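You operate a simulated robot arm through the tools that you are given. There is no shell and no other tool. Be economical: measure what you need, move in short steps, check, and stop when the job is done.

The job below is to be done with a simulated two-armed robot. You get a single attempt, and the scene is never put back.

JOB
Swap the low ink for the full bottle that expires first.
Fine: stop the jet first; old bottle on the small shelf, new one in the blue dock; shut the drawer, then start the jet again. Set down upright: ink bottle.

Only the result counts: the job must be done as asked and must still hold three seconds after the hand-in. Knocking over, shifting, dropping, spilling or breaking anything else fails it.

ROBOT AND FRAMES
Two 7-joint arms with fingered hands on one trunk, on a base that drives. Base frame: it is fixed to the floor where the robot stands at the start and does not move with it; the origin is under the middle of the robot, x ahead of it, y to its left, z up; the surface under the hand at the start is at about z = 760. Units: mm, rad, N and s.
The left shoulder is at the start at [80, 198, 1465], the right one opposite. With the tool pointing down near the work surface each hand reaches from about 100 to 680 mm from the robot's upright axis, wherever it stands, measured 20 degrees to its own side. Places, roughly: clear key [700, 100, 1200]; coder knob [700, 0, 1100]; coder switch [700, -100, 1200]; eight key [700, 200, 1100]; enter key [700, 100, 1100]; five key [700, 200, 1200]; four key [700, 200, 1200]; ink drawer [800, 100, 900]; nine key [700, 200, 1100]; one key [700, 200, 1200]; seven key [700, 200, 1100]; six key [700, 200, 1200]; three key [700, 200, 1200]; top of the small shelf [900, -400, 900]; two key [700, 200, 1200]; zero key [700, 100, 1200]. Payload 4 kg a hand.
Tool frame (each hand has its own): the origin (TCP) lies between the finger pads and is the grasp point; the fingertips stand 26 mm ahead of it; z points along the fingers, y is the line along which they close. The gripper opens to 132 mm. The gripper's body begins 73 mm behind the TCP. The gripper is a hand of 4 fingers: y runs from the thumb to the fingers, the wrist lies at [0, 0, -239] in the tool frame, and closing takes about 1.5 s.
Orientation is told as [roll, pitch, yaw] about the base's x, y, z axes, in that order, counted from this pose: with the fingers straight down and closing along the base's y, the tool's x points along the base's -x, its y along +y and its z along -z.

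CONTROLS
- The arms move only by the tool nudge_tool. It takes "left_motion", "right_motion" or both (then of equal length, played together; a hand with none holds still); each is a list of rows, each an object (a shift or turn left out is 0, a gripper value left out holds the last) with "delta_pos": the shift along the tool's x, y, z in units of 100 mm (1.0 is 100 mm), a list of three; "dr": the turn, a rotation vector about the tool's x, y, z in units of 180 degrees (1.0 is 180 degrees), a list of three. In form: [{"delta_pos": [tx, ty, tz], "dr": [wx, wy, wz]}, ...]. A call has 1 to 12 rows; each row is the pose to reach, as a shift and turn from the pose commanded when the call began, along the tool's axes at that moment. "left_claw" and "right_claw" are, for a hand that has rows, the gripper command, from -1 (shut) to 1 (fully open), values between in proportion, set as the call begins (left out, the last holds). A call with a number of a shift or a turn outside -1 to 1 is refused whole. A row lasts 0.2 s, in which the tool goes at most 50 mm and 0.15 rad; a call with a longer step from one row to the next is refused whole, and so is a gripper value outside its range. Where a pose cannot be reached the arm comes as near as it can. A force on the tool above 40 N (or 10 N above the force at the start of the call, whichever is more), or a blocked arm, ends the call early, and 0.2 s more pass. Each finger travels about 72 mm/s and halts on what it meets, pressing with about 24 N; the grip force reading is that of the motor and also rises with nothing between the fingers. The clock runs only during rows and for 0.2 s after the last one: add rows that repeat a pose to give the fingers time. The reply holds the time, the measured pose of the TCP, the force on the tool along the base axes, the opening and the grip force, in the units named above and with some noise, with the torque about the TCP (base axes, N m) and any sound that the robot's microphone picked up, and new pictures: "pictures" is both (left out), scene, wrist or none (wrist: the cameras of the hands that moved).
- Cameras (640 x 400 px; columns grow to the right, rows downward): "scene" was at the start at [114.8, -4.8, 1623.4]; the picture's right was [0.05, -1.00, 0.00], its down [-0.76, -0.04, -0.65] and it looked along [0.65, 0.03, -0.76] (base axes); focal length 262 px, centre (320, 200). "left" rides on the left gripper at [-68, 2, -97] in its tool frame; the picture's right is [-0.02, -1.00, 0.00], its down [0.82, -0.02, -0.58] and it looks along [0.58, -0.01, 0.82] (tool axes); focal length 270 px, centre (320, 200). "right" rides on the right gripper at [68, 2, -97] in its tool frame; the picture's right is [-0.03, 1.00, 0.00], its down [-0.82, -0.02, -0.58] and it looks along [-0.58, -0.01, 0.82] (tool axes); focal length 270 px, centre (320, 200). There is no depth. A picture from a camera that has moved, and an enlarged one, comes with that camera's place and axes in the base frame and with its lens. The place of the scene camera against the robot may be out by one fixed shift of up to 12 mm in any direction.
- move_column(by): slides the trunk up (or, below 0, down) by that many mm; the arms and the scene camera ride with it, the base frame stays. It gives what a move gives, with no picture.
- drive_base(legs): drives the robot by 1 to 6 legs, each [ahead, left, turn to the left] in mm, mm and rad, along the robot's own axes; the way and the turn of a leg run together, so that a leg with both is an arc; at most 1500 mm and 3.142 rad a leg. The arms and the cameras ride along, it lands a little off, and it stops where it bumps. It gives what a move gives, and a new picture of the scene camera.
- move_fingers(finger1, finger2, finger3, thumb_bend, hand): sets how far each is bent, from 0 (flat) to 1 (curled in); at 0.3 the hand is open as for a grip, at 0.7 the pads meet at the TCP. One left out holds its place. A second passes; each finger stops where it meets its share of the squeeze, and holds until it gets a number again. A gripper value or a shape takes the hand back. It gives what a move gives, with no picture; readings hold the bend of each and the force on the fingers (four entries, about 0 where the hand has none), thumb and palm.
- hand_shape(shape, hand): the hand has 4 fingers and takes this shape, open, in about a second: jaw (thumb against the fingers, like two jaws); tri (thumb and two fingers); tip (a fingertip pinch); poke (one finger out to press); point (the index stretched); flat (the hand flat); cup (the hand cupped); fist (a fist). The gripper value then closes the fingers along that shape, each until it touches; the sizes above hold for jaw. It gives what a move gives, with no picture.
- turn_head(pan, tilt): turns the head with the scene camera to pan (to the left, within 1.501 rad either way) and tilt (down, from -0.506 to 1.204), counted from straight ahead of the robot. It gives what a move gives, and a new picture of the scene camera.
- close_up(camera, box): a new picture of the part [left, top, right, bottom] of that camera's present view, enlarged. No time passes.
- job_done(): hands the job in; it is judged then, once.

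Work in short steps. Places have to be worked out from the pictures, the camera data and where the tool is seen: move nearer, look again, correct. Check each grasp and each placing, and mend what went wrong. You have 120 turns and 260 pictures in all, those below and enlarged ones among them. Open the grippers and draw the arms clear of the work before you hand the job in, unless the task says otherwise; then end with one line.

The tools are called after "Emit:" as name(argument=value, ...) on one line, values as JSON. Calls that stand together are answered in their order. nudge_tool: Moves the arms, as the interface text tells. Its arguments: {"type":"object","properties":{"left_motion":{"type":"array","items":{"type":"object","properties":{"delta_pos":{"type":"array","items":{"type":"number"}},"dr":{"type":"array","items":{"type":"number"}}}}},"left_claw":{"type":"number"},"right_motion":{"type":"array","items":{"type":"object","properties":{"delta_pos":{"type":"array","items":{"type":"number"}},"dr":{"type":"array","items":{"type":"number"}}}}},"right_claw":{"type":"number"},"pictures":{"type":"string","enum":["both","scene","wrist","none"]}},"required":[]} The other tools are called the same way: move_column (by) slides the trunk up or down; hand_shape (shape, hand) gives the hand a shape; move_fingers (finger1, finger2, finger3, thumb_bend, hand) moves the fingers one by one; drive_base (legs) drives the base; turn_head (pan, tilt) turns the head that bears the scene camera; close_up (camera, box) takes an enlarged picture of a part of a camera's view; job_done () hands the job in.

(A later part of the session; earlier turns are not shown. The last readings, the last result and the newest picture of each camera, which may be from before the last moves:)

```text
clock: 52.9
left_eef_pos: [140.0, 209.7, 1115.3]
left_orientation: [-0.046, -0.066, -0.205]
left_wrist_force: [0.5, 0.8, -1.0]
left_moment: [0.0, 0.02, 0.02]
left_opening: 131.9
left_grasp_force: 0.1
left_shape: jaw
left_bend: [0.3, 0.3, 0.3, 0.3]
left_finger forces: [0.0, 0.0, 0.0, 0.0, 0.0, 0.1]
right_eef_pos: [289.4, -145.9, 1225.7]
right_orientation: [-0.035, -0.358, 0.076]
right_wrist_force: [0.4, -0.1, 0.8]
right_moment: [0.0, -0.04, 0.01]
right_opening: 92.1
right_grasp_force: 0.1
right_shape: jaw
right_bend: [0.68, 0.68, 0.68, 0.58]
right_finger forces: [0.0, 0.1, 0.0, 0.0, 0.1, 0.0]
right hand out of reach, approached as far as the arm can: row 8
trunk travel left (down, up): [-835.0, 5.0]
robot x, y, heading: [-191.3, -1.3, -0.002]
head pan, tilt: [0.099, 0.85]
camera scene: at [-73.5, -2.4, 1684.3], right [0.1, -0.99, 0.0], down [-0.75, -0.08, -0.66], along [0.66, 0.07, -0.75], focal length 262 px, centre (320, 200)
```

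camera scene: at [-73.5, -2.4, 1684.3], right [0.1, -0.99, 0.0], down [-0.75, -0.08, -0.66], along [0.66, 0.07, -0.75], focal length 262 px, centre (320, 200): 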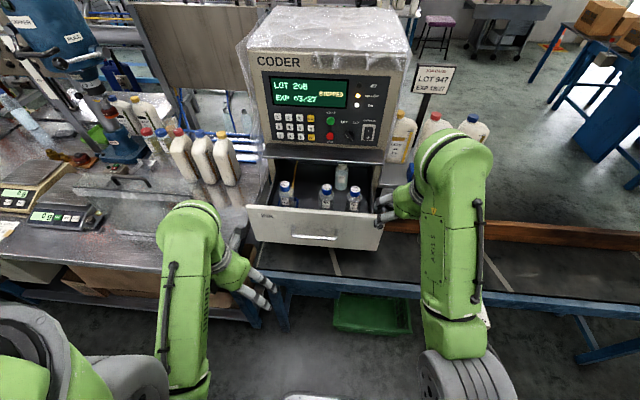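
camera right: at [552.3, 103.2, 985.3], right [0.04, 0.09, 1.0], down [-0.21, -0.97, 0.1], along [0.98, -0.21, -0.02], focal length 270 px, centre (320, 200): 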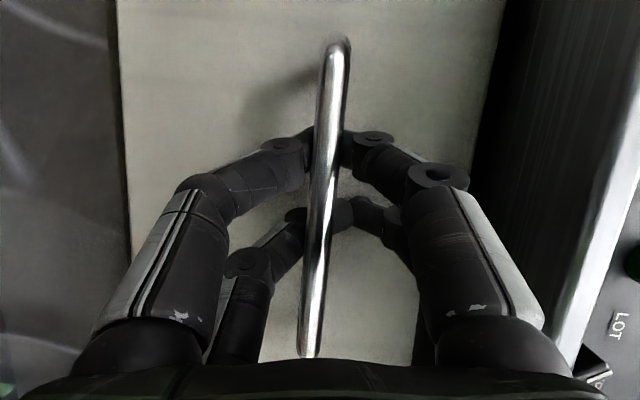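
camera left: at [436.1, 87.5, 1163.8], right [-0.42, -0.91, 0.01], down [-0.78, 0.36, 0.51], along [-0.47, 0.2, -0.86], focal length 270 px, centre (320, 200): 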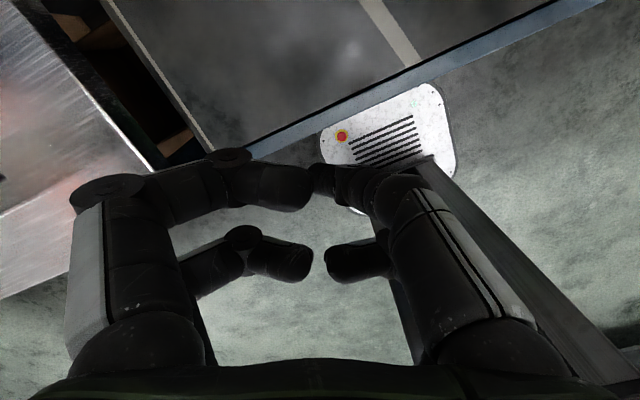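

The hand now tilts 20° forward of straight down. I drive left and forward so the right hand is above the docked bottle.

Emit:
drive_base(legs=[[0, 330, 0], [150, 0, 0]])

Emit:
close_up(camera="right", box=[0, 0, 640, 400])

```text
clock: 56.0
left_eef_pos: [282.6, 538.3, 1117.2]
left_orientation: [-0.045, -0.072, -0.207]
left_wrist_force: [-0.6, 0.6, 0.6]
left_moment: [-0.01, -0.02, 0.01]
left_opening: 131.9
left_grasp_force: 0.2
left_shape: jaw
left_bend: [0.3, 0.3, 0.3, 0.3]
left_finger forces: [0.0, 0.0, 0.0, 0.1, 0.1, 0.0]
right_eef_pos: [431.3, 179.9, 1229.6]
right_orientation: [-0.038, -0.362, 0.072]
right_wrist_force: [-0.3, -0.5, 0.2]
right_moment: [-0.02, -0.04, -0.03]
right_opening: 92.1
right_grasp_force: 0.0
right_shape: jaw
right_bend: [0.68, 0.68, 0.68, 0.58]
right_finger forces: [0.0, 0.1, 0.0, 0.0, 0.0, 0.0]
trunk travel left (down, up): [-835.0, 5.0]
robot x, y, heading: [-41.2, 321.8, -0.005]
head pan, tilt: [0.099, 0.85]
camera scene: at [66.2, 325.5, 1684.8], right [0.1, -1.0, 0.0], down [-0.75, -0.07, -0.66], along [0.66, 0.06, -0.75], focal length 262 px, centre (320, 200)
```

scene: 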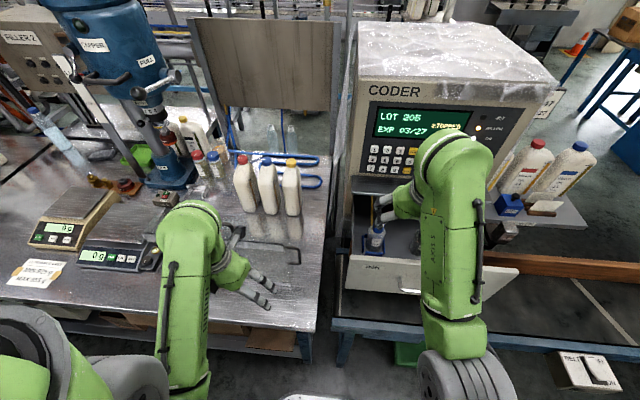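

```text
1.00 times, centred on (320, 200) of right (not enlarged: the box is as wide or as high as the picture)
camera zoom: at [334.2, 177.6, 1293.8], right [-0.04, 1.0, -0.03], down [0.56, 0.04, 0.83], along [0.83, 0.02, -0.56], focal length 270 px, centre (320, 200)
```

zoom: 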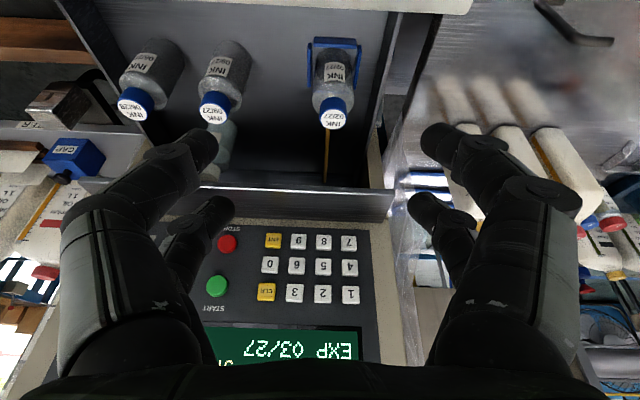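

The right camera sees the docked bottle's cap at about (575, 200, 985). I descend toward it while checking.

Emit:
nudge_tool(right_motion=[{"delta_pos": [-0.08, 0.05, 0.25], "dr": [0, 0, 0.01]}, {"delta_pos": [-0.16, 0.1, 0.5], "dr": [0, 0, 0.02]}, {"delta_pos": [-0.24, 0.15, 0.75], "dr": [0, 0, 0.02]}, {"delta_pos": [-0.33, 0.2, 1], "dr": [0, 0, 0.02]}, {"delta_pos": [-0.33, 0.2, 1], "dr": [0, 0, 0.02]}], right_claw=0.2, pictures="wrist")

```text
clock: 57.2
left_eef_pos: [286.7, 536.1, 1116.0]
left_orientation: [-0.044, -0.067, -0.208]
left_wrist_force: [1.2, 0.3, -0.7]
left_moment: [0.05, -0.04, -0.02]
left_opening: 131.6
left_grasp_force: 0.0
left_shape: jaw
left_bend: [0.3, 0.3, 0.3, 0.3]
left_finger forces: [0.0, 0.0, 0.0, 0.1, 0.0, 0.0]
right_eef_pos: [502.1, 199.9, 1146.0]
right_orientation: [-0.011, -0.363, 0.005]
right_wrist_force: [0.0, 0.2, 0.6]
right_moment: [0.0, 0.01, 0.03]
right_opening: 79.8
right_grasp_force: 0.1
right_shape: jaw
right_bend: [0.71, 0.71, 0.71, 0.7]
right_finger forces: [0.0, 0.0, 0.0, 0.0, 0.0, 0.0]
trunk travel left (down, up): [-835.0, 5.0]
robot x, y, heading: [-40.4, 324.8, 0.002]
head pan, tilt: [0.099, 0.85]
camera right: at [403.9, 201.6, 1210.6], right [0.02, 1.0, 0.0], down [0.56, -0.01, 0.83], along [0.83, -0.02, -0.56], focal length 270 px, centre (320, 200)
```

right: 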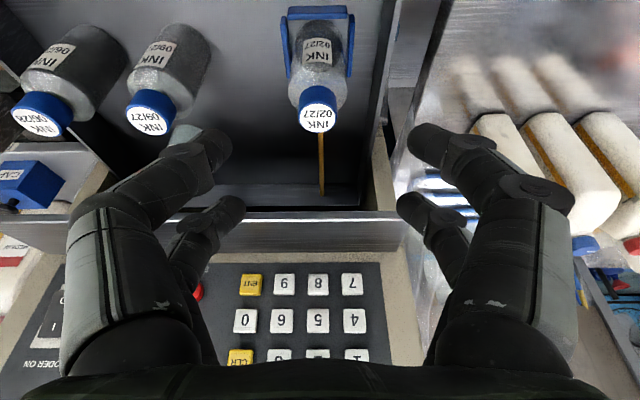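

I zoom into the wrist view to compare fill levels.

Emit:
close_up(camera="right", box=[0, 0, 240, 150])

Emit:
close_up(camera="right", box=[240, 0, 440, 130])

```text
2.67 times, centred on (120, 75) of right
camera zoom: at [403.9, 201.6, 1210.6], right [0.02, 1.0, 0.0], down [0.56, -0.01, 0.83], along [0.83, -0.02, -0.56], focal length 721 px, centre (853, 533)
```

zoom: 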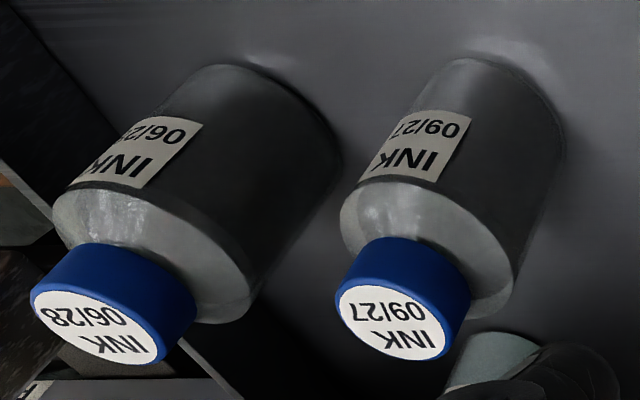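

```text
3.08 times, centred on (340, 65) of right
camera zoom: at [403.9, 201.6, 1210.6], right [0.02, 1.0, 0.0], down [0.56, -0.01, 0.83], along [0.83, -0.02, -0.56], focal length 832 px, centre (258, 615)
```

zoom: 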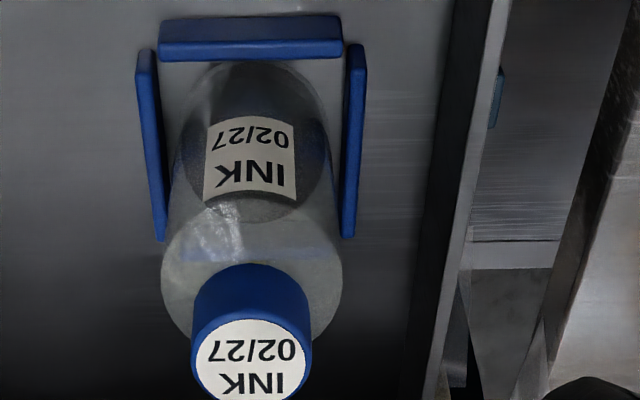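

Confirmed: 09/27 and 06/28 are both full, and 09/27 expires first. I continue down to just above the docked bottle's cap.

Emit:
nudge_tool(right_motion=[{"delta_pos": [-0.06, -0.01, 0.25]}, {"delta_pos": [-0.12, -0.02, 0.5]}, {"delta_pos": [-0.18, -0.04, 0.75]}, {"delta_pos": [-0.24, -0.05, 0.98]}, {"delta_pos": [-0.24, -0.05, 0.98]}], right_claw=0.15, pictures="both")

```text
clock: 58.4
left_eef_pos: [288.4, 536.0, 1116.1]
left_orientation: [-0.049, -0.066, -0.206]
left_wrist_force: [-0.7, 0.0, -0.7]
left_moment: [-0.02, 0.01, 0.03]
left_opening: 131.9
left_grasp_force: 0.1
left_shape: jaw
left_bend: [0.3, 0.3, 0.3, 0.3]
left_finger forces: [0.0, 0.0, 0.0, 0.0, 0.0, 0.0]
right_eef_pos: [558.6, 195.1, 1062.3]
right_orientation: [-0.013, -0.361, 0.004]
right_wrist_force: [0.3, -0.6, 0.2]
right_moment: [0.01, 0.02, -0.03]
right_opening: 76.2
right_grasp_force: 0.0
right_shape: jaw
right_bend: [0.72, 0.72, 0.72, 0.7]
right_finger forces: [0.1, 0.1, 0.0, 0.0, 0.0, 0.0]
trunk travel left (down, up): [-835.0, 5.0]
robot x, y, heading: [-41.8, 324.1, -0.007]
head pan, tilt: [0.099, 0.85]
camera scene: at [73.0, 324.4, 1684.4], right [0.1, -1.0, 0.0], down [-0.75, -0.07, -0.66], along [0.66, 0.06, -0.75], focal length 262 px, centre (320, 200)
camera right: at [461.8, 195.9, 1127.7], right [0.02, 1.0, 0.0], down [0.56, -0.01, 0.83], along [0.83, -0.02, -0.56], focal length 270 px, centre (320, 200)
```

scene: 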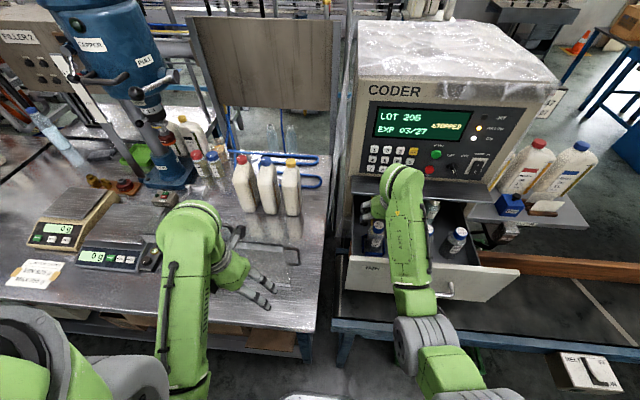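
right: 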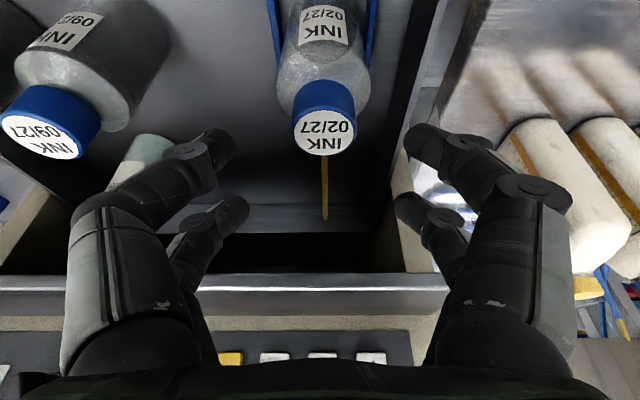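

The cap top is at (567, 195, 1011). Descending to grip the body at z≈945, first most of the way.

Emit:
nudge_tool(right_motion=[{"delta_pos": [0.04, 0.01, 0.2]}, {"delta_pos": [0.1, 0.01, 0.4]}, {"delta_pos": [0.18, 0.01, 0.6]}, {"delta_pos": [0.24, 0.01, 0.8]}, {"delta_pos": [0.29, 0.01, 0.95]}, {"delta_pos": [0.29, 0.01, 0.95]}], pictures="wrist")

```text
clock: 59.8
left_eef_pos: [287.2, 536.5, 1116.5]
left_orientation: [-0.044, -0.067, -0.206]
left_wrist_force: [0.4, 0.2, 0.0]
left_moment: [-0.03, -0.03, 0.0]
left_opening: 131.9
left_grasp_force: 0.1
left_shape: jaw
left_bend: [0.3, 0.3, 0.3, 0.3]
left_finger forces: [0.0, 0.0, 0.0, 0.0, 0.0, 0.0]
right_eef_pos: [564.3, 194.3, 959.6]
right_orientation: [-0.013, -0.361, 0.006]
right_wrist_force: [0.3, 0.3, 0.6]
right_moment: [0.03, 0.02, -0.03]
right_opening: 76.1
right_grasp_force: 0.1
right_shape: jaw
right_bend: [0.72, 0.72, 0.72, 0.7]
right_finger forces: [0.0, 0.0, 0.0, 0.1, 0.0, 0.0]
trunk travel left (down, up): [-835.0, 5.0]
robot x, y, heading: [-44.7, 321.7, -0.004]
head pan, tilt: [0.099, 0.85]
camera right: at [467.2, 196.2, 1026.9], right [0.02, 1.0, 0.0], down [0.56, -0.01, 0.83], along [0.83, -0.02, -0.56], focal length 270 px, centre (320, 200)
```

right: 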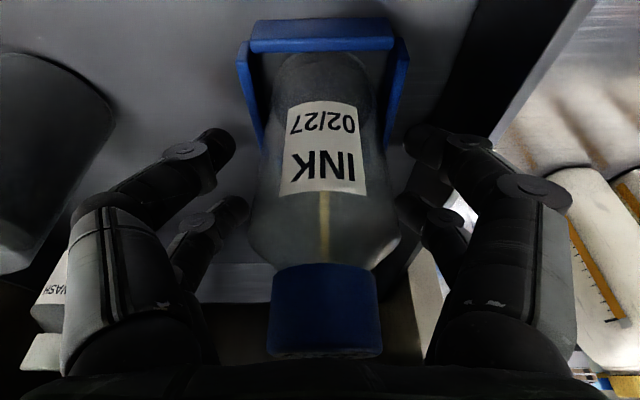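

The bottle sits between the fingers, clear above the dock walls (top ≈905). Lower 10 mm, centre, and close.

Emit:
nudge_tool(right_motion=[{"delta_pos": [0.04, 0.02, 0.1]}, {"delta_pos": [0.04, 0.02, 0.1]}], pictures="none")

Emit:
nudge_tool(right_motion=[{}, {}, {}, {}, {}, {}, {}], right_claw=-1, pictures="wrist")

```text
clock: 60.4
left_eef_pos: [287.5, 534.9, 1116.1]
left_orientation: [-0.046, -0.067, -0.207]
left_wrist_force: [0.8, -0.3, 1.2]
left_moment: [0.0, 0.01, 0.02]
left_opening: 131.7
left_grasp_force: 0.1
left_shape: jaw
left_bend: [0.3, 0.3, 0.3, 0.3]
left_finger forces: [0.0, 0.0, 0.1, 0.0, 0.0, 0.0]
right_eef_pos: [563.6, 196.3, 950.4]
right_orientation: [-0.012, -0.362, 0.004]
right_wrist_force: [-0.4, 0.1, 0.4]
right_moment: [0.01, 0.03, 0.0]
right_opening: 76.7
right_grasp_force: 0.1
right_shape: jaw
right_bend: [0.72, 0.72, 0.72, 0.7]
right_finger forces: [0.1, 0.0, 0.0, 0.0, 0.0, 0.0]
trunk travel left (down, up): [-835.0, 5.0]
robot x, y, heading: [-42.6, 327.3, -0.007]
head pan, tilt: [0.099, 0.85]
```

```text
clock: 62.0
left_eef_pos: [286.8, 536.5, 1116.7]
left_orientation: [-0.046, -0.067, -0.208]
left_wrist_force: [-1.1, -0.7, 0.4]
left_moment: [-0.02, -0.01, 0.03]
left_opening: 131.8
left_grasp_force: 0.0
left_shape: jaw
left_bend: [0.3, 0.3, 0.3, 0.3]
left_finger forces: [0.0, 0.1, 0.0, 0.0, 0.0, 0.0]
right_eef_pos: [563.2, 196.4, 951.4]
right_orientation: [-0.012, -0.363, 0.006]
right_wrist_force: [0.6, -1.5, 7.6]
right_moment: [-0.15, 0.19, 0.03]
right_opening: 35.7
right_grasp_force: 24.1
right_shape: jaw
right_bend: [0.74, 0.73, 0.73, 0.7]
right_finger forces: [24.6, 17.7, 17.3, 0.0, 25.5, 0.2]
trunk travel left (down, up): [-835.0, 5.0]
robot x, y, heading: [-43.7, 325.2, -0.002]
head pan, tilt: [0.099, 0.85]
camera right: at [466.0, 198.2, 1017.0], right [0.02, 1.0, 0.0], down [0.56, -0.01, 0.83], along [0.83, -0.02, -0.56], focal length 270 px, centre (320, 200)
```

right: 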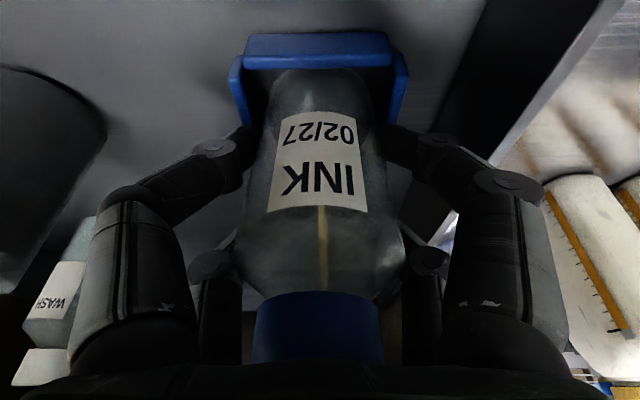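

All digits contact the bottle. I lift straight up 100 mm.

Emit:
nudge_tool(right_motion=[{"delta_pos": [-0.07, 0, -0.19]}, {"delta_pos": [-0.14, 0, -0.37]}, {"delta_pos": [-0.21, 0, -0.56]}, {"delta_pos": [-0.28, 0, -0.75]}, {"delta_pos": [-0.35, 0, -0.93]}, {"delta_pos": [-0.35, 0, -0.93]}], pictures="both")

```text
clock: 63.4
left_eef_pos: [287.0, 535.5, 1116.4]
left_orientation: [-0.046, -0.066, -0.208]
left_wrist_force: [0.5, 0.3, 0.7]
left_moment: [0.04, -0.02, 0.02]
left_opening: 131.9
left_grasp_force: 0.1
left_shape: jaw
left_bend: [0.3, 0.3, 0.3, 0.3]
left_finger forces: [0.0, 0.1, 0.0, 0.1, 0.0, 0.0]
right_eef_pos: [563.3, 197.3, 1050.3]
right_orientation: [-0.013, -0.363, 0.006]
right_wrist_force: [0.4, -0.2, -1.0]
right_moment: [0.02, -0.01, -0.01]
right_opening: 35.4
right_grasp_force: 24.0
right_shape: jaw
right_bend: [0.74, 0.75, 0.74, 0.7]
right_finger forces: [24.3, 0.0, 0.0, 0.1, 26.3, 0.1]
trunk travel left (down, up): [-835.0, 5.0]
robot x, y, heading: [-44.9, 327.9, -0.005]
head pan, tilt: [0.099, 0.85]
camera scene: at [72.1, 324.4, 1684.4], right [0.1, -1.0, 0.0], down [-0.75, -0.07, -0.66], along [0.66, 0.06, -0.75], focal length 262 px, centre (320, 200)
camera right: at [466.5, 199.2, 1115.4], right [0.02, 1.0, 0.0], down [0.56, -0.01, 0.83], along [0.83, -0.02, -0.56], focal length 270 px, centre (320, 200)
```

scene: 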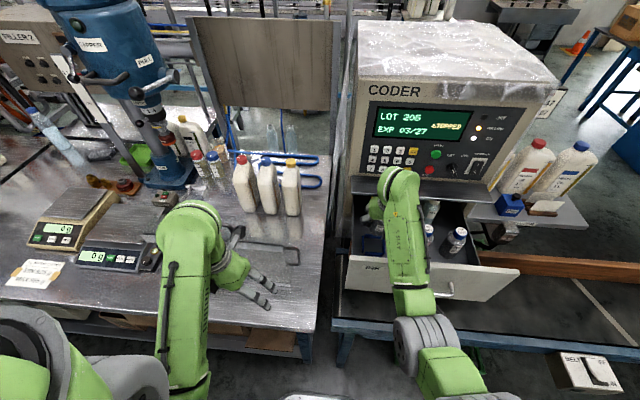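
right: 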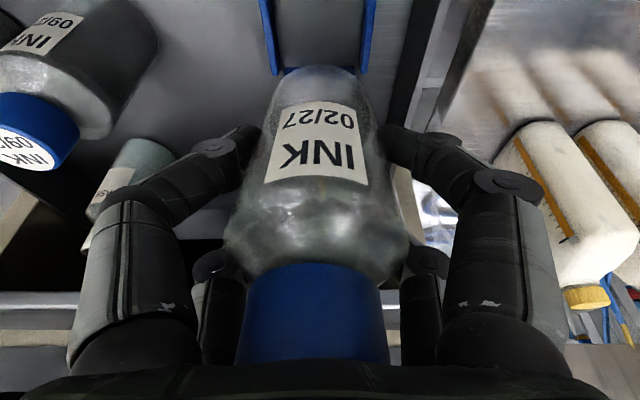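

The bottle is free of the dock. I keep lifting.

Emit:
nudge_tool(right_motion=[{"delta_pos": [-0.07, 0, -0.19]}, {"delta_pos": [-0.14, 0, -0.37]}, {"delta_pos": [-0.21, 0, -0.56]}, {"delta_pos": [-0.28, 0, -0.75]}, {"delta_pos": [-0.35, 0, -0.93]}, {"delta_pos": [-0.35, 0, -0.93]}], pictures="none")

Emit:
nudge_tool(right_motion=[{"delta_pos": [-0.07, 0, -0.19]}, {"delta_pos": [-0.14, 0, -0.37]}, {"delta_pos": [-0.21, 0, -0.56]}, {"delta_pos": [-0.21, 0, -0.56]}], pictures="both")

```text
clock: 64.8
left_eef_pos: [287.8, 536.2, 1116.5]
left_orientation: [-0.046, -0.067, -0.208]
left_wrist_force: [0.3, 0.3, 0.0]
left_moment: [-0.01, -0.02, 0.01]
left_opening: 131.9
left_grasp_force: 0.0
left_shape: jaw
left_bend: [0.3, 0.3, 0.3, 0.3]
left_finger forces: [0.1, 0.0, 0.0, 0.0, 0.1, 0.1]
right_eef_pos: [564.3, 197.3, 1151.3]
right_orientation: [-0.012, -0.361, 0.006]
right_wrist_force: [-0.5, -0.7, -1.0]
right_moment: [0.02, 0.01, 0.0]
right_opening: 35.3
right_grasp_force: 24.1
right_shape: jaw
right_bend: [0.74, 0.75, 0.74, 0.7]
right_finger forces: [24.2, 0.1, 0.0, 0.1, 26.0, 0.0]
trunk travel left (down, up): [-835.0, 5.0]
robot x, y, heading: [-42.2, 323.6, -0.001]
head pan, tilt: [0.099, 0.85]
```

```text
clock: 65.8
left_eef_pos: [287.2, 536.6, 1116.6]
left_orientation: [-0.046, -0.067, -0.207]
left_wrist_force: [0.0, -1.0, -0.4]
left_moment: [0.02, -0.01, -0.04]
left_opening: 131.9
left_grasp_force: 0.0
left_shape: jaw
left_bend: [0.3, 0.3, 0.3, 0.3]
left_finger forces: [0.1, 0.0, 0.1, 0.0, 0.1, 0.1]
right_eef_pos: [564.8, 200.6, 1210.5]
right_orientation: [-0.012, -0.362, 0.008]
right_wrist_force: [0.1, -0.4, -0.8]
right_moment: [-0.02, 0.01, -0.01]
right_opening: 35.1
right_grasp_force: 24.0
right_shape: jaw
right_bend: [0.74, 0.75, 0.74, 0.7]
right_finger forces: [24.3, 0.0, 0.1, 0.0, 25.9, 0.0]
trunk travel left (down, up): [-835.0, 5.0]
robot x, y, heading: [-43.7, 323.8, 0.002]
head pan, tilt: [0.099, 0.85]
camera scene: at [72.3, 324.4, 1684.4], right [0.1, -1.0, 0.0], down [-0.75, -0.07, -0.66], along [0.66, 0.06, -0.75], focal length 262 px, centre (320, 200)
camera right: at [467.3, 201.6, 1275.5], right [0.02, 1.0, 0.0], down [0.56, -0.01, 0.83], along [0.83, -0.02, -0.56], focal length 270 px, centre (320, 200)
```

scene: 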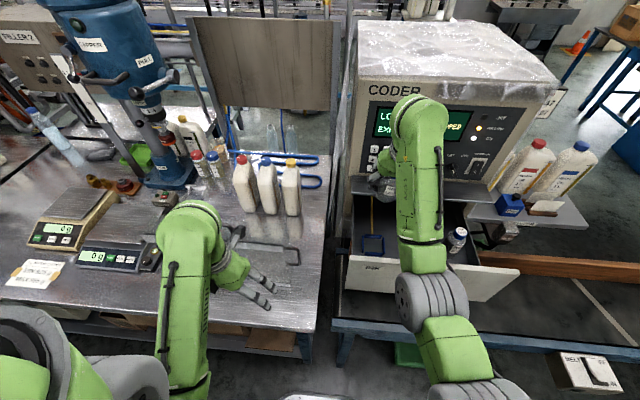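
right: 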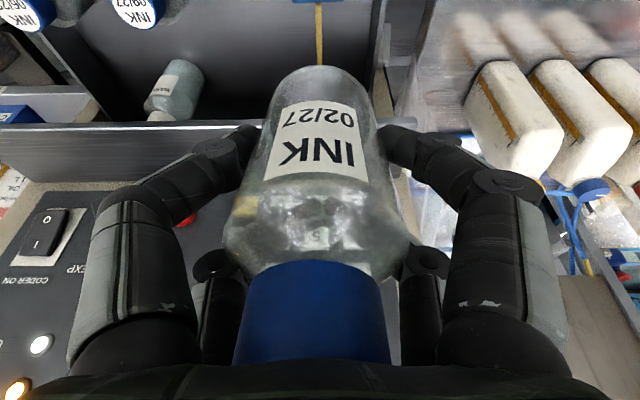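

The bottle is held well above the drawer front. I drive right toward the small shelf.

Emit:
drive_base(legs=[[0, -500, 0]])

Emit:
turn_head(pan=-0.35, tilt=0.85)

Emit:
close_up(camera="scene", box=[240, 80, 480, 240])

```text
clock: 68.8
left_eef_pos: [285.3, 35.5, 1116.8]
left_orientation: [-0.05, -0.066, -0.212]
left_wrist_force: [-0.1, 0.1, 0.3]
left_moment: [-0.02, -0.04, -0.01]
left_opening: 131.9
left_grasp_force: 0.1
left_shape: jaw
left_bend: [0.3, 0.3, 0.3, 0.3]
left_finger forces: [0.0, 0.0, 0.0, 0.0, 0.0, 0.0]
right_eef_pos: [561.6, -301.5, 1210.0]
right_orientation: [-0.014, -0.361, 0.004]
right_wrist_force: [-0.3, -0.4, -0.6]
right_moment: [-0.04, 0.0, -0.01]
right_opening: 35.2
right_grasp_force: 23.9
right_shape: jaw
right_bend: [0.74, 0.75, 0.74, 0.7]
right_finger forces: [24.1, 0.0, 0.1, 0.1, 25.9, 0.1]
trunk travel left (down, up): [-835.0, 5.0]
robot x, y, heading: [-44.6, -175.0, -0.009]
head pan, tilt: [0.099, 0.85]
camera scene: at [69.9, -175.2, 1684.4], right [0.09, -1.0, 0.0], down [-0.75, -0.07, -0.66], along [0.66, 0.06, -0.75], focal length 262 px, centre (320, 200)
```

scene: 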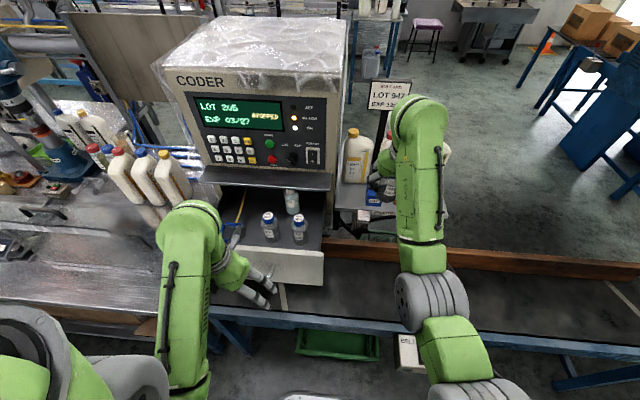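

```text
clock: 69.7
left_eef_pos: [284.2, 32.0, 1116.9]
left_orientation: [-0.045, -0.066, -0.211]
left_wrist_force: [0.5, -0.2, -0.3]
left_moment: [0.0, -0.03, -0.04]
left_opening: 131.7
left_grasp_force: 0.0
left_shape: jaw
left_bend: [0.3, 0.3, 0.3, 0.3]
left_finger forces: [0.0, 0.0, 0.0, 0.1, 0.0, 0.0]
right_eef_pos: [563.1, -305.3, 1210.1]
right_orientation: [-0.012, -0.362, 0.004]
right_wrist_force: [-0.7, -0.5, 0.2]
right_moment: [-0.01, -0.02, 0.0]
right_opening: 35.4
right_grasp_force: 24.3
right_shape: jaw
right_bend: [0.74, 0.75, 0.74, 0.7]
right_finger forces: [24.2, 0.0, 0.1, 0.1, 25.9, 0.1]
trunk travel left (down, up): [-835.0, 5.0]
robot x, y, heading: [-46.2, -177.0, -0.008]
head pan, tilt: [-0.351, 0.85]
camera scene: at [65.3, -213.9, 1684.4], right [-0.35, -0.94, 0.0], down [-0.7, 0.26, -0.66], along [0.62, -0.23, -0.75], focal length 262 px, centre (320, 200)
```

scene: 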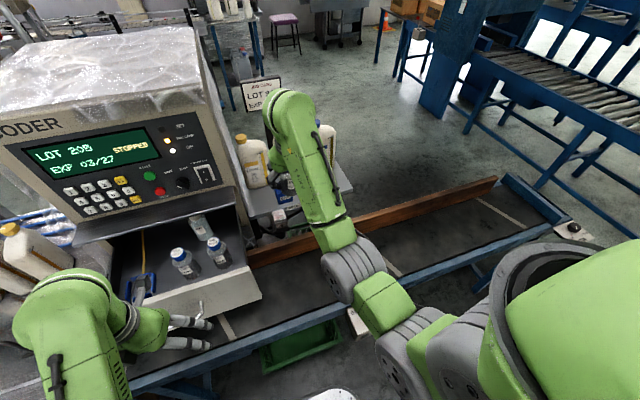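

```text
2.50 times, centred on (360, 160) of scene
camera zoom: at [65.3, -213.9, 1684.4], right [-0.35, -0.94, 0.0], down [-0.7, 0.26, -0.66], along [0.62, -0.23, -0.75], focal length 654 px, centre (220, 300)
```

zoom: 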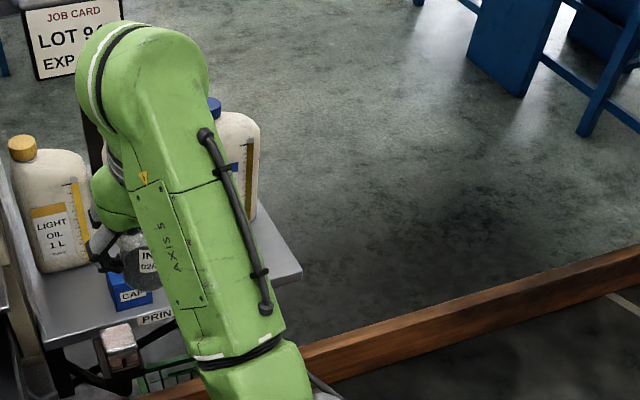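

I look at the shelf with the wrist camera.

Emit:
close_up(camera="right", box=[0, 0, 640, 400])

```text
1.00 times, centred on (320, 200) of right (not enlarged: the box is as wide or as high as the picture)
camera zoom: at [464.5, -303.0, 1275.2], right [0.03, 1.0, 0.0], down [0.56, -0.01, 0.83], along [0.83, -0.02, -0.56], focal length 270 px, centre (320, 200)
```

zoom: 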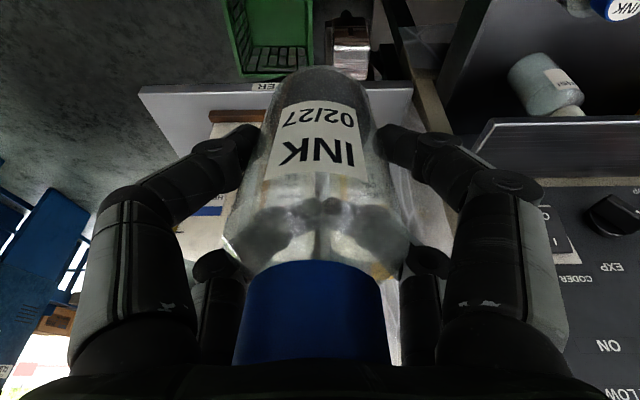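

The left-front spot on the shelf, between the cabinet and the CAP block at about (775, −213, 900), is free. First I raise the left hand so it will clear the open drawer.

Emit:
nudge_tool(left_motion=[{"delta_pos": [0, 0, -0.25]}, {"delta_pos": [0, 0, -0.5]}, {"delta_pos": [0, 0, -0.75]}, {"delta_pos": [0, 0, -1]}, {"delta_pos": [0, 0, -1]}], pictures="none")

Emit:
drive_base(legs=[[0, 85, 0], [120, 0, 0]])

Emit:
turn_head(pan=-0.1, tilt=0.7)

Emit:
close_up(camera="right", box=[0, 0, 640, 400])

```text
clock: 70.9
left_eef_pos: [285.9, 33.1, 1115.9]
left_orientation: [-0.044, -0.067, -0.212]
left_wrist_force: [0.4, -0.1, -0.2]
left_moment: [0.01, 0.01, 0.03]
left_opening: 131.9
left_grasp_force: 0.0
left_shape: jaw
left_bend: [0.3, 0.3, 0.3, 0.3]
left_finger forces: [0.0, 0.1, 0.1, 0.0, 0.0, 0.0]
left hand out of reach, approached as far as the arm can: row 1, 2, 3, 4, 5
right_eef_pos: [561.8, -304.0, 1210.0]
right_orientation: [-0.012, -0.363, 0.002]
right_wrist_force: [0.3, 0.2, -1.1]
right_moment: [0.01, 0.0, -0.03]
right_opening: 35.5
right_grasp_force: 23.7
right_shape: jaw
right_bend: [0.74, 0.75, 0.74, 0.7]
right_finger forces: [24.3, 0.0, 0.0, 0.0, 25.9, 0.1]
trunk travel left (down, up): [-835.0, 5.0]
robot x, y, heading: [-45.8, -179.1, -0.008]
head pan, tilt: [-0.351, 0.85]
```

```text
clock: 72.8
left_eef_pos: [386.2, 118.5, 1118.7]
left_orientation: [-0.045, -0.072, -0.208]
left_wrist_force: [-0.4, 0.7, -0.8]
left_moment: [-0.01, -0.02, 0.02]
left_opening: 132.1
left_grasp_force: 0.0
left_shape: jaw
left_bend: [0.3, 0.3, 0.3, 0.3]
left_finger forces: [0.0, 0.0, 0.1, 0.1, 0.0, 0.0]
right_eef_pos: [663.8, -218.1, 1213.5]
right_orientation: [-0.012, -0.367, 0.005]
right_wrist_force: [-0.3, 0.6, -0.4]
right_moment: [-0.04, -0.03, 0.0]
right_opening: 35.4
right_grasp_force: 24.0
right_shape: jaw
right_bend: [0.74, 0.75, 0.74, 0.7]
right_finger forces: [24.2, 0.1, 0.0, 0.0, 26.0, 0.1]
trunk travel left (down, up): [-835.0, 5.0]
robot x, y, heading: [58.0, -91.4, -0.005]
head pan, tilt: [-0.351, 0.85]
stopped in leg 2: the robot was blocked; the commanded pose is now the measured one
camera scene: at [163.0, -128.3, 1685.1], right [-0.35, -0.94, 0.0], down [-0.7, 0.26, -0.66], along [0.62, -0.23, -0.75], focal length 262 px, centre (320, 200)
```

scene: 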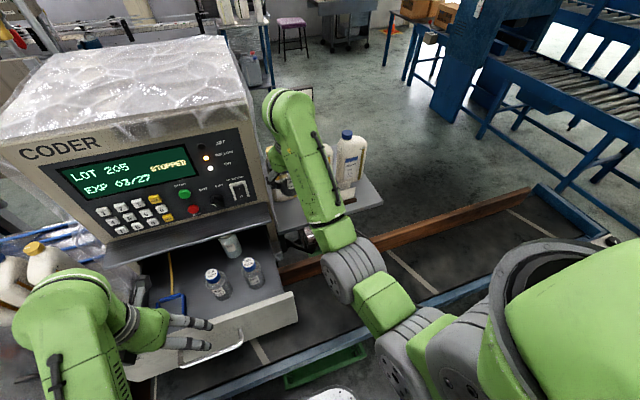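

```text
clock: 73.6
left_eef_pos: [392.9, 118.2, 1116.4]
left_orientation: [-0.047, -0.068, -0.209]
left_wrist_force: [-0.3, -0.6, -1.1]
left_moment: [0.0, 0.05, -0.02]
left_opening: 131.8
left_grasp_force: 0.1
left_shape: jaw
left_bend: [0.3, 0.3, 0.3, 0.3]
left_finger forces: [0.0, 0.0, 0.1, 0.1, 0.0, 0.0]
right_eef_pos: [668.2, -216.6, 1209.7]
right_orientation: [-0.011, -0.363, 0.008]
right_wrist_force: [0.6, 1.2, -0.6]
right_moment: [-0.03, 0.0, 0.02]
right_opening: 35.0
right_grasp_force: 24.1
right_shape: jaw
right_bend: [0.74, 0.75, 0.74, 0.7]
right_finger forces: [24.2, 0.1, 0.1, 0.0, 25.9, 0.1]
trunk travel left (down, up): [-835.0, 5.0]
robot x, y, heading: [61.1, -94.6, -0.006]
head pan, tilt: [-0.099, 0.7]
camera scene: at [184.1, -108.7, 1696.7], right [-0.1, -0.99, 0.0], down [-0.64, 0.07, -0.76], along [0.76, -0.08, -0.64], focal length 262 px, centre (320, 200)
```

scene: 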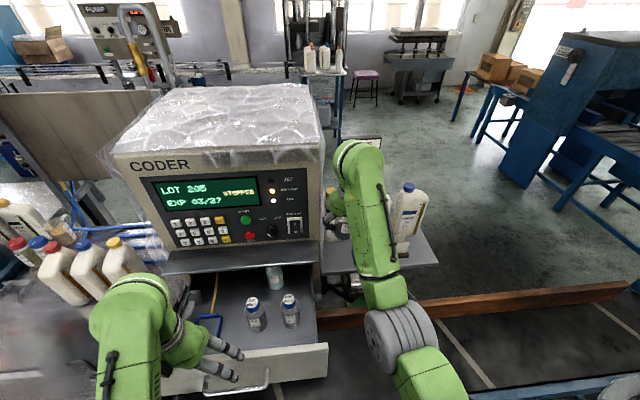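

```text
1.00 times, centred on (320, 200) of right (not enlarged: the box is as wide or as high as the picture)
camera zoom: at [572.3, -215.4, 1275.5], right [0.02, 1.0, 0.0], down [0.56, -0.01, 0.83], along [0.83, -0.02, -0.56], focal length 270 px, centre (320, 200)
```

zoom: 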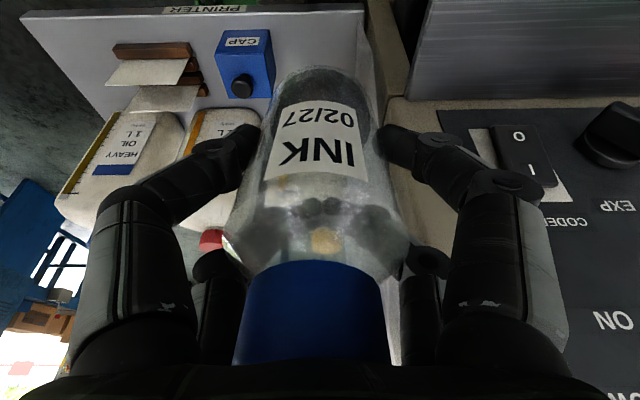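

The robot is as far forward as it can go. The free spot lies between y −155 and −285, so I extend the arm 100 mm forward with a small levelling rotation (the bottle leans about 6° toward the robot).

Emit:
nudge_tool(right_motion=[{"delta_pos": [-0.18, 0, 0.07], "dr": [0, 0.006, 0]}, {"delta_pos": [-0.37, 0, 0.14], "dr": [0, 0.012, 0]}, {"delta_pos": [-0.56, 0, 0.21], "dr": [0, 0.02, 0]}, {"delta_pos": [-0.75, 0, 0.28], "dr": [0, 0.027, 0]}, {"delta_pos": [-0.93, 0, 0.35], "dr": [0, 0.033, 0]}, {"delta_pos": [-0.93, 0, 0.35], "dr": [0, 0.033, 0]}], pictures="both")

Emit:
close_up(camera="scene", box=[280, 130, 460, 310])

```text
clock: 75.0
left_eef_pos: [392.9, 115.4, 1117.4]
left_orientation: [-0.044, -0.065, -0.209]
left_wrist_force: [-0.1, 0.6, -0.6]
left_moment: [-0.02, 0.02, -0.04]
left_opening: 131.8
left_grasp_force: 0.0
left_shape: jaw
left_bend: [0.3, 0.3, 0.3, 0.3]
left_finger forces: [0.0, 0.1, 0.0, 0.0, 0.1, 0.0]
right_eef_pos: [771.0, -219.9, 1210.7]
right_orientation: [-0.011, -0.257, 0.003]
right_wrist_force: [2.1, -7.3, -0.2]
right_moment: [0.23, 0.08, 0.04]
right_opening: 34.6
right_grasp_force: 24.3
right_shape: jaw
right_bend: [0.73, 0.75, 0.74, 0.7]
right_finger forces: [34.5, 0.0, 0.1, 0.0, 26.6, 0.1]
trunk travel left (down, up): [-835.0, 5.0]
robot x, y, heading: [62.2, -95.6, -0.004]
head pan, tilt: [-0.099, 0.7]
camera scene: at [184.8, -113.8, 1696.6], right [-0.1, -0.99, 0.0], down [-0.64, 0.07, -0.76], along [0.76, -0.08, -0.64], focal length 262 px, centre (320, 200)
camera right: at [680.5, -219.0, 1285.5], right [0.02, 1.0, 0.0], down [0.64, -0.01, 0.77], along [0.77, -0.02, -0.64], focal length 270 px, centre (320, 200)
```

scene: 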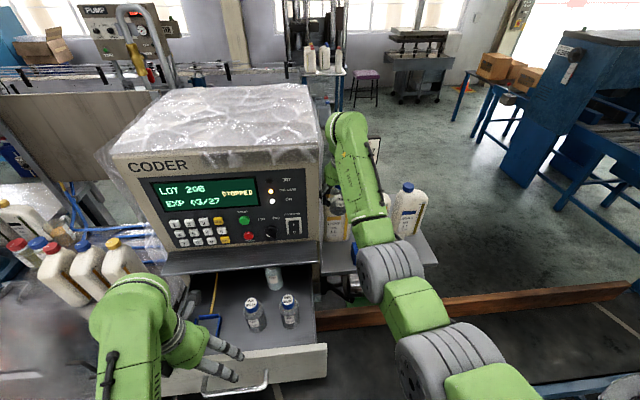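
right: 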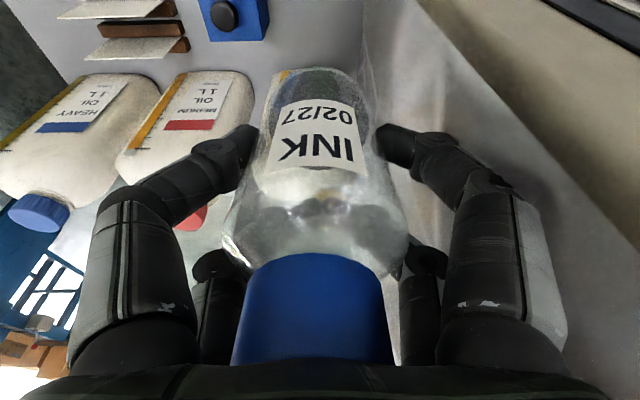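

```text
2.22 times, centred on (370, 220) of scene
camera zoom: at [184.8, -113.8, 1696.6], right [-0.1, -0.99, 0.0], down [-0.64, 0.07, -0.76], along [0.76, -0.08, -0.64], focal length 581 px, centre (209, 156)
```

zoom: 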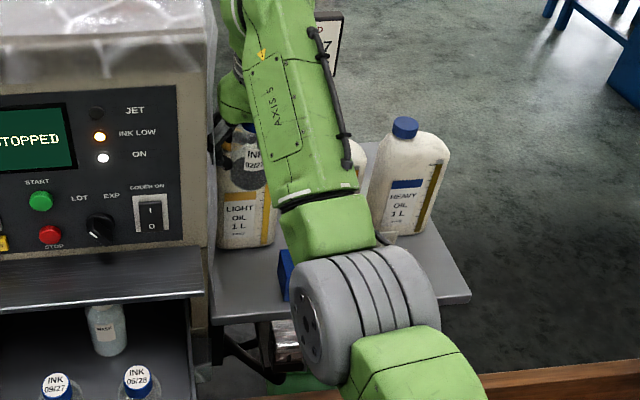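

A small side force shows the hand brushing the plastic cover on the cabinet side, so I shift 16 mm right and slightly back.

Emit:
nudge_tool(right_motion=[{"delta_pos": [0.04, -0.08, 0]}, {"delta_pos": [0.08, -0.16, 0]}, {"delta_pos": [0.08, -0.16, 0]}], pictures="wrist")

```text
clock: 75.8
left_eef_pos: [393.0, 116.5, 1116.4]
left_orientation: [-0.045, -0.067, -0.208]
left_wrist_force: [0.4, 0.3, 0.1]
left_moment: [0.0, 0.01, 0.01]
left_opening: 131.7
left_grasp_force: 0.1
left_shape: jaw
left_bend: [0.3, 0.3, 0.3, 0.3]
left_finger forces: [0.0, 0.0, 0.1, 0.0, 0.0, 0.0]
right_eef_pos: [761.8, -234.9, 1207.7]
right_orientation: [-0.009, -0.26, 0.006]
right_wrist_force: [0.1, 0.5, -1.3]
right_moment: [-0.02, 0.0, 0.02]
right_opening: 34.6
right_grasp_force: 23.8
right_shape: jaw
right_bend: [0.73, 0.75, 0.74, 0.7]
right_finger forces: [26.1, 0.1, 0.1, 0.0, 26.0, 0.0]
trunk travel left (down, up): [-835.0, 5.0]
robot x, y, heading: [64.8, -96.4, 0.003]
head pan, tilt: [-0.099, 0.7]
camera right: at [672.1, -233.1, 1283.6], right [0.02, 1.0, 0.0], down [0.64, -0.01, 0.77], along [0.77, -0.02, -0.64], focal length 270 px, centre (320, 200)
```

right: 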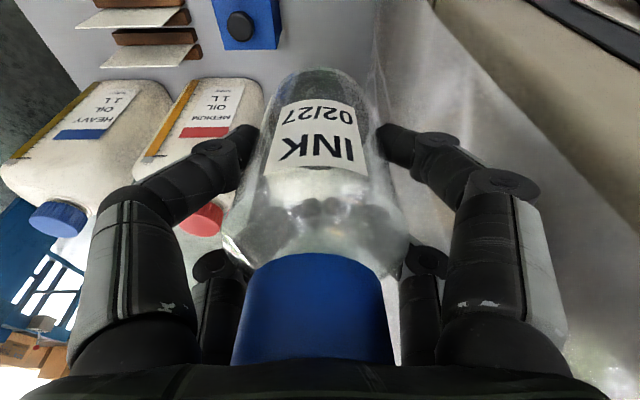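

Clear now. I descend 100 mm twice.

Emit:
nudge_tool(right_motion=[{"delta_pos": [0.05, 0, 0.19]}, {"delta_pos": [0.1, 0, 0.39]}, {"delta_pos": [0.15, 0, 0.58]}, {"delta_pos": [0.2, 0, 0.77]}, {"delta_pos": [0.26, 0, 0.966]}, {"delta_pos": [0.26, 0, 0.966]}], pictures="none")

Emit:
nudge_tool(right_motion=[{"delta_pos": [0.05, 0, 0.19]}, {"delta_pos": [0.1, 0, 0.39]}, {"delta_pos": [0.15, 0, 0.58]}, {"delta_pos": [0.2, 0, 0.77]}, {"delta_pos": [0.2, 0, 0.77]}], pictures="both")

Emit:
close_up(camera="scene", box=[300, 170, 440, 300])

```text
clock: 77.2
left_eef_pos: [391.8, 117.7, 1116.4]
left_orientation: [-0.045, -0.066, -0.208]
left_wrist_force: [0.0, 0.1, -0.3]
left_moment: [-0.02, 0.01, 0.0]
left_opening: 132.0
left_grasp_force: 0.1
left_shape: jaw
left_bend: [0.3, 0.3, 0.3, 0.3]
left_finger forces: [0.0, 0.0, 0.0, 0.1, 0.0, 0.1]
right_eef_pos: [761.6, -235.3, 1108.3]
right_orientation: [-0.014, -0.258, 0.005]
right_wrist_force: [0.4, -0.2, -0.9]
right_moment: [0.0, -0.02, 0.03]
right_opening: 34.8
right_grasp_force: 24.2
right_shape: jaw
right_bend: [0.73, 0.75, 0.74, 0.7]
right_finger forces: [25.9, 0.0, 0.0, 0.0, 25.9, 0.0]
trunk travel left (down, up): [-835.0, 5.0]
robot x, y, heading: [60.4, -92.2, 0.0]
head pan, tilt: [-0.099, 0.7]
```

```text
clock: 78.4
left_eef_pos: [392.8, 117.7, 1116.1]
left_orientation: [-0.046, -0.067, -0.208]
left_wrist_force: [0.8, -0.5, -0.7]
left_moment: [0.02, 0.0, 0.03]
left_opening: 131.8
left_grasp_force: 0.1
left_shape: jaw
left_bend: [0.3, 0.3, 0.3, 0.3]
left_finger forces: [0.0, 0.0, 0.2, 0.0, 0.0, 0.1]
right_eef_pos: [760.9, -235.5, 1029.1]
right_orientation: [-0.013, -0.259, 0.004]
right_wrist_force: [0.4, -0.1, 0.3]
right_moment: [0.05, -0.01, -0.03]
right_opening: 34.9
right_grasp_force: 23.9
right_shape: jaw
right_bend: [0.73, 0.75, 0.74, 0.7]
right_finger forces: [25.8, 0.0, 0.0, 0.0, 25.8, 0.0]
trunk travel left (down, up): [-835.0, 5.0]
robot x, y, heading: [59.7, -92.1, -0.003]
head pan, tilt: [-0.099, 0.7]
camera scene: at [184.4, -110.4, 1696.7], right [-0.1, -0.99, 0.0], down [-0.64, 0.07, -0.76], along [0.76, -0.08, -0.64], focal length 262 px, centre (320, 200)
camera right: at [671.5, -234.0, 1103.3], right [0.02, 1.0, 0.0], down [0.64, -0.01, 0.77], along [0.77, -0.02, -0.64], focal length 270 px, centre (320, 200)
```

scene: 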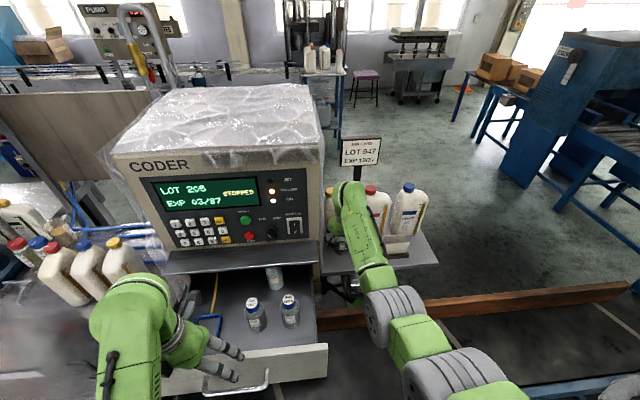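
right: 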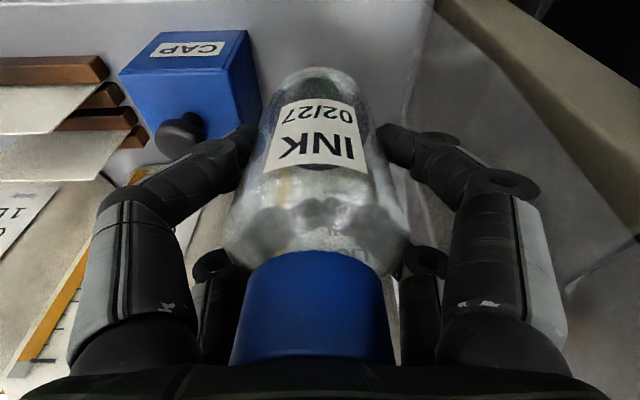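

```text
3.08 times, centred on (370, 235) of scene
camera zoom: at [184.4, -110.4, 1696.7], right [-0.1, -0.99, 0.0], down [-0.64, 0.07, -0.76], along [0.76, -0.08, -0.64], focal length 805 px, centre (166, 92)
```

zoom: 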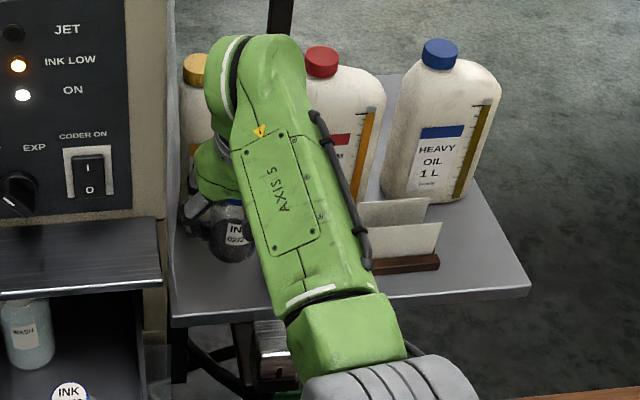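

CAP's left side is at y≈−286 with its top at z≈960. I shift 6 mm left for finger clearance and lower to just above the shelf.

Emit:
nudge_tool(right_motion=[{"delta_pos": [0.03, 0.06, 0.1]}, {"delta_pos": [0.06, 0.06, 0.2]}, {"delta_pos": [0.09, 0.06, 0.34]}, {"delta_pos": [0.09, 0.06, 0.34]}], pictures="wrist")

```text
clock: 79.4
left_eef_pos: [391.6, 117.6, 1116.2]
left_orientation: [-0.045, -0.068, -0.208]
left_wrist_force: [0.8, -0.5, -0.4]
left_moment: [0.01, -0.03, 0.01]
left_opening: 131.9
left_grasp_force: 0.1
left_shape: jaw
left_bend: [0.3, 0.3, 0.3, 0.3]
left_finger forces: [0.0, 0.0, 0.1, 0.1, 0.1, 0.0]
right_eef_pos: [762.4, -230.2, 992.5]
right_orientation: [-0.012, -0.258, 0.005]
right_wrist_force: [0.7, 0.2, 0.0]
right_moment: [0.01, -0.03, -0.01]
right_opening: 34.8
right_grasp_force: 23.9
right_shape: jaw
right_bend: [0.73, 0.75, 0.74, 0.7]
right_finger forces: [25.8, 0.1, 0.0, 0.0, 25.8, 0.1]
trunk travel left (down, up): [-835.0, 5.0]
robot x, y, heading: [65.2, -97.5, -0.001]
head pan, tilt: [-0.099, 0.7]
camera right: at [671.9, -227.9, 1067.9], right [0.02, 1.0, 0.0], down [0.64, -0.01, 0.77], along [0.77, -0.02, -0.64], focal length 270 px, centre (320, 200)
```

right: 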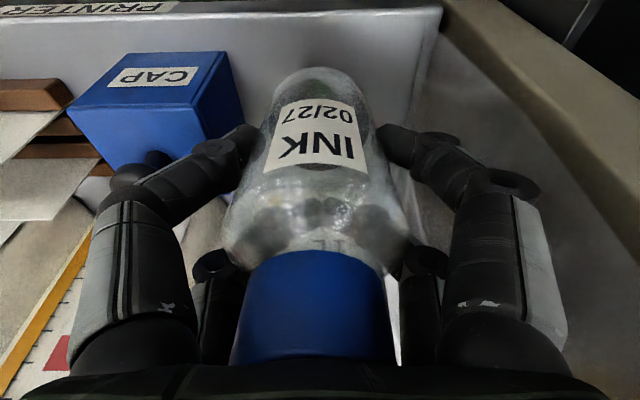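

I creep down in small steps watching the force.

Emit:
nudge_tool(right_motion=[{"delta_pos": [0.01, 0, 0.04]}, {"delta_pos": [0.02, 0, 0.08]}, {"delta_pos": [0.03, 0, 0.12]}, {"delta_pos": [0.03, 0, 0.12]}], pictures="none")

```text
clock: 80.4
left_eef_pos: [392.0, 117.4, 1116.6]
left_orientation: [-0.045, -0.068, -0.208]
left_wrist_force: [-0.4, 1.4, -0.3]
left_moment: [0.0, 0.0, 0.01]
left_opening: 131.6
left_grasp_force: 0.0
left_shape: jaw
left_bend: [0.3, 0.3, 0.3, 0.3]
left_finger forces: [0.0, 0.0, 0.0, 0.0, 0.0, 0.0]
right_eef_pos: [762.1, -231.6, 981.0]
right_orientation: [-0.011, -0.259, 0.005]
right_wrist_force: [0.0, 0.6, -1.1]
right_moment: [-0.01, -0.01, -0.03]
right_opening: 34.7
right_grasp_force: 24.3
right_shape: jaw
right_bend: [0.73, 0.75, 0.74, 0.7]
right_finger forces: [25.9, 0.0, 0.0, 0.0, 25.7, 0.1]
trunk travel left (down, up): [-835.0, 5.0]
robot x, y, heading: [58.4, -91.6, -0.006]
head pan, tilt: [-0.099, 0.7]
```

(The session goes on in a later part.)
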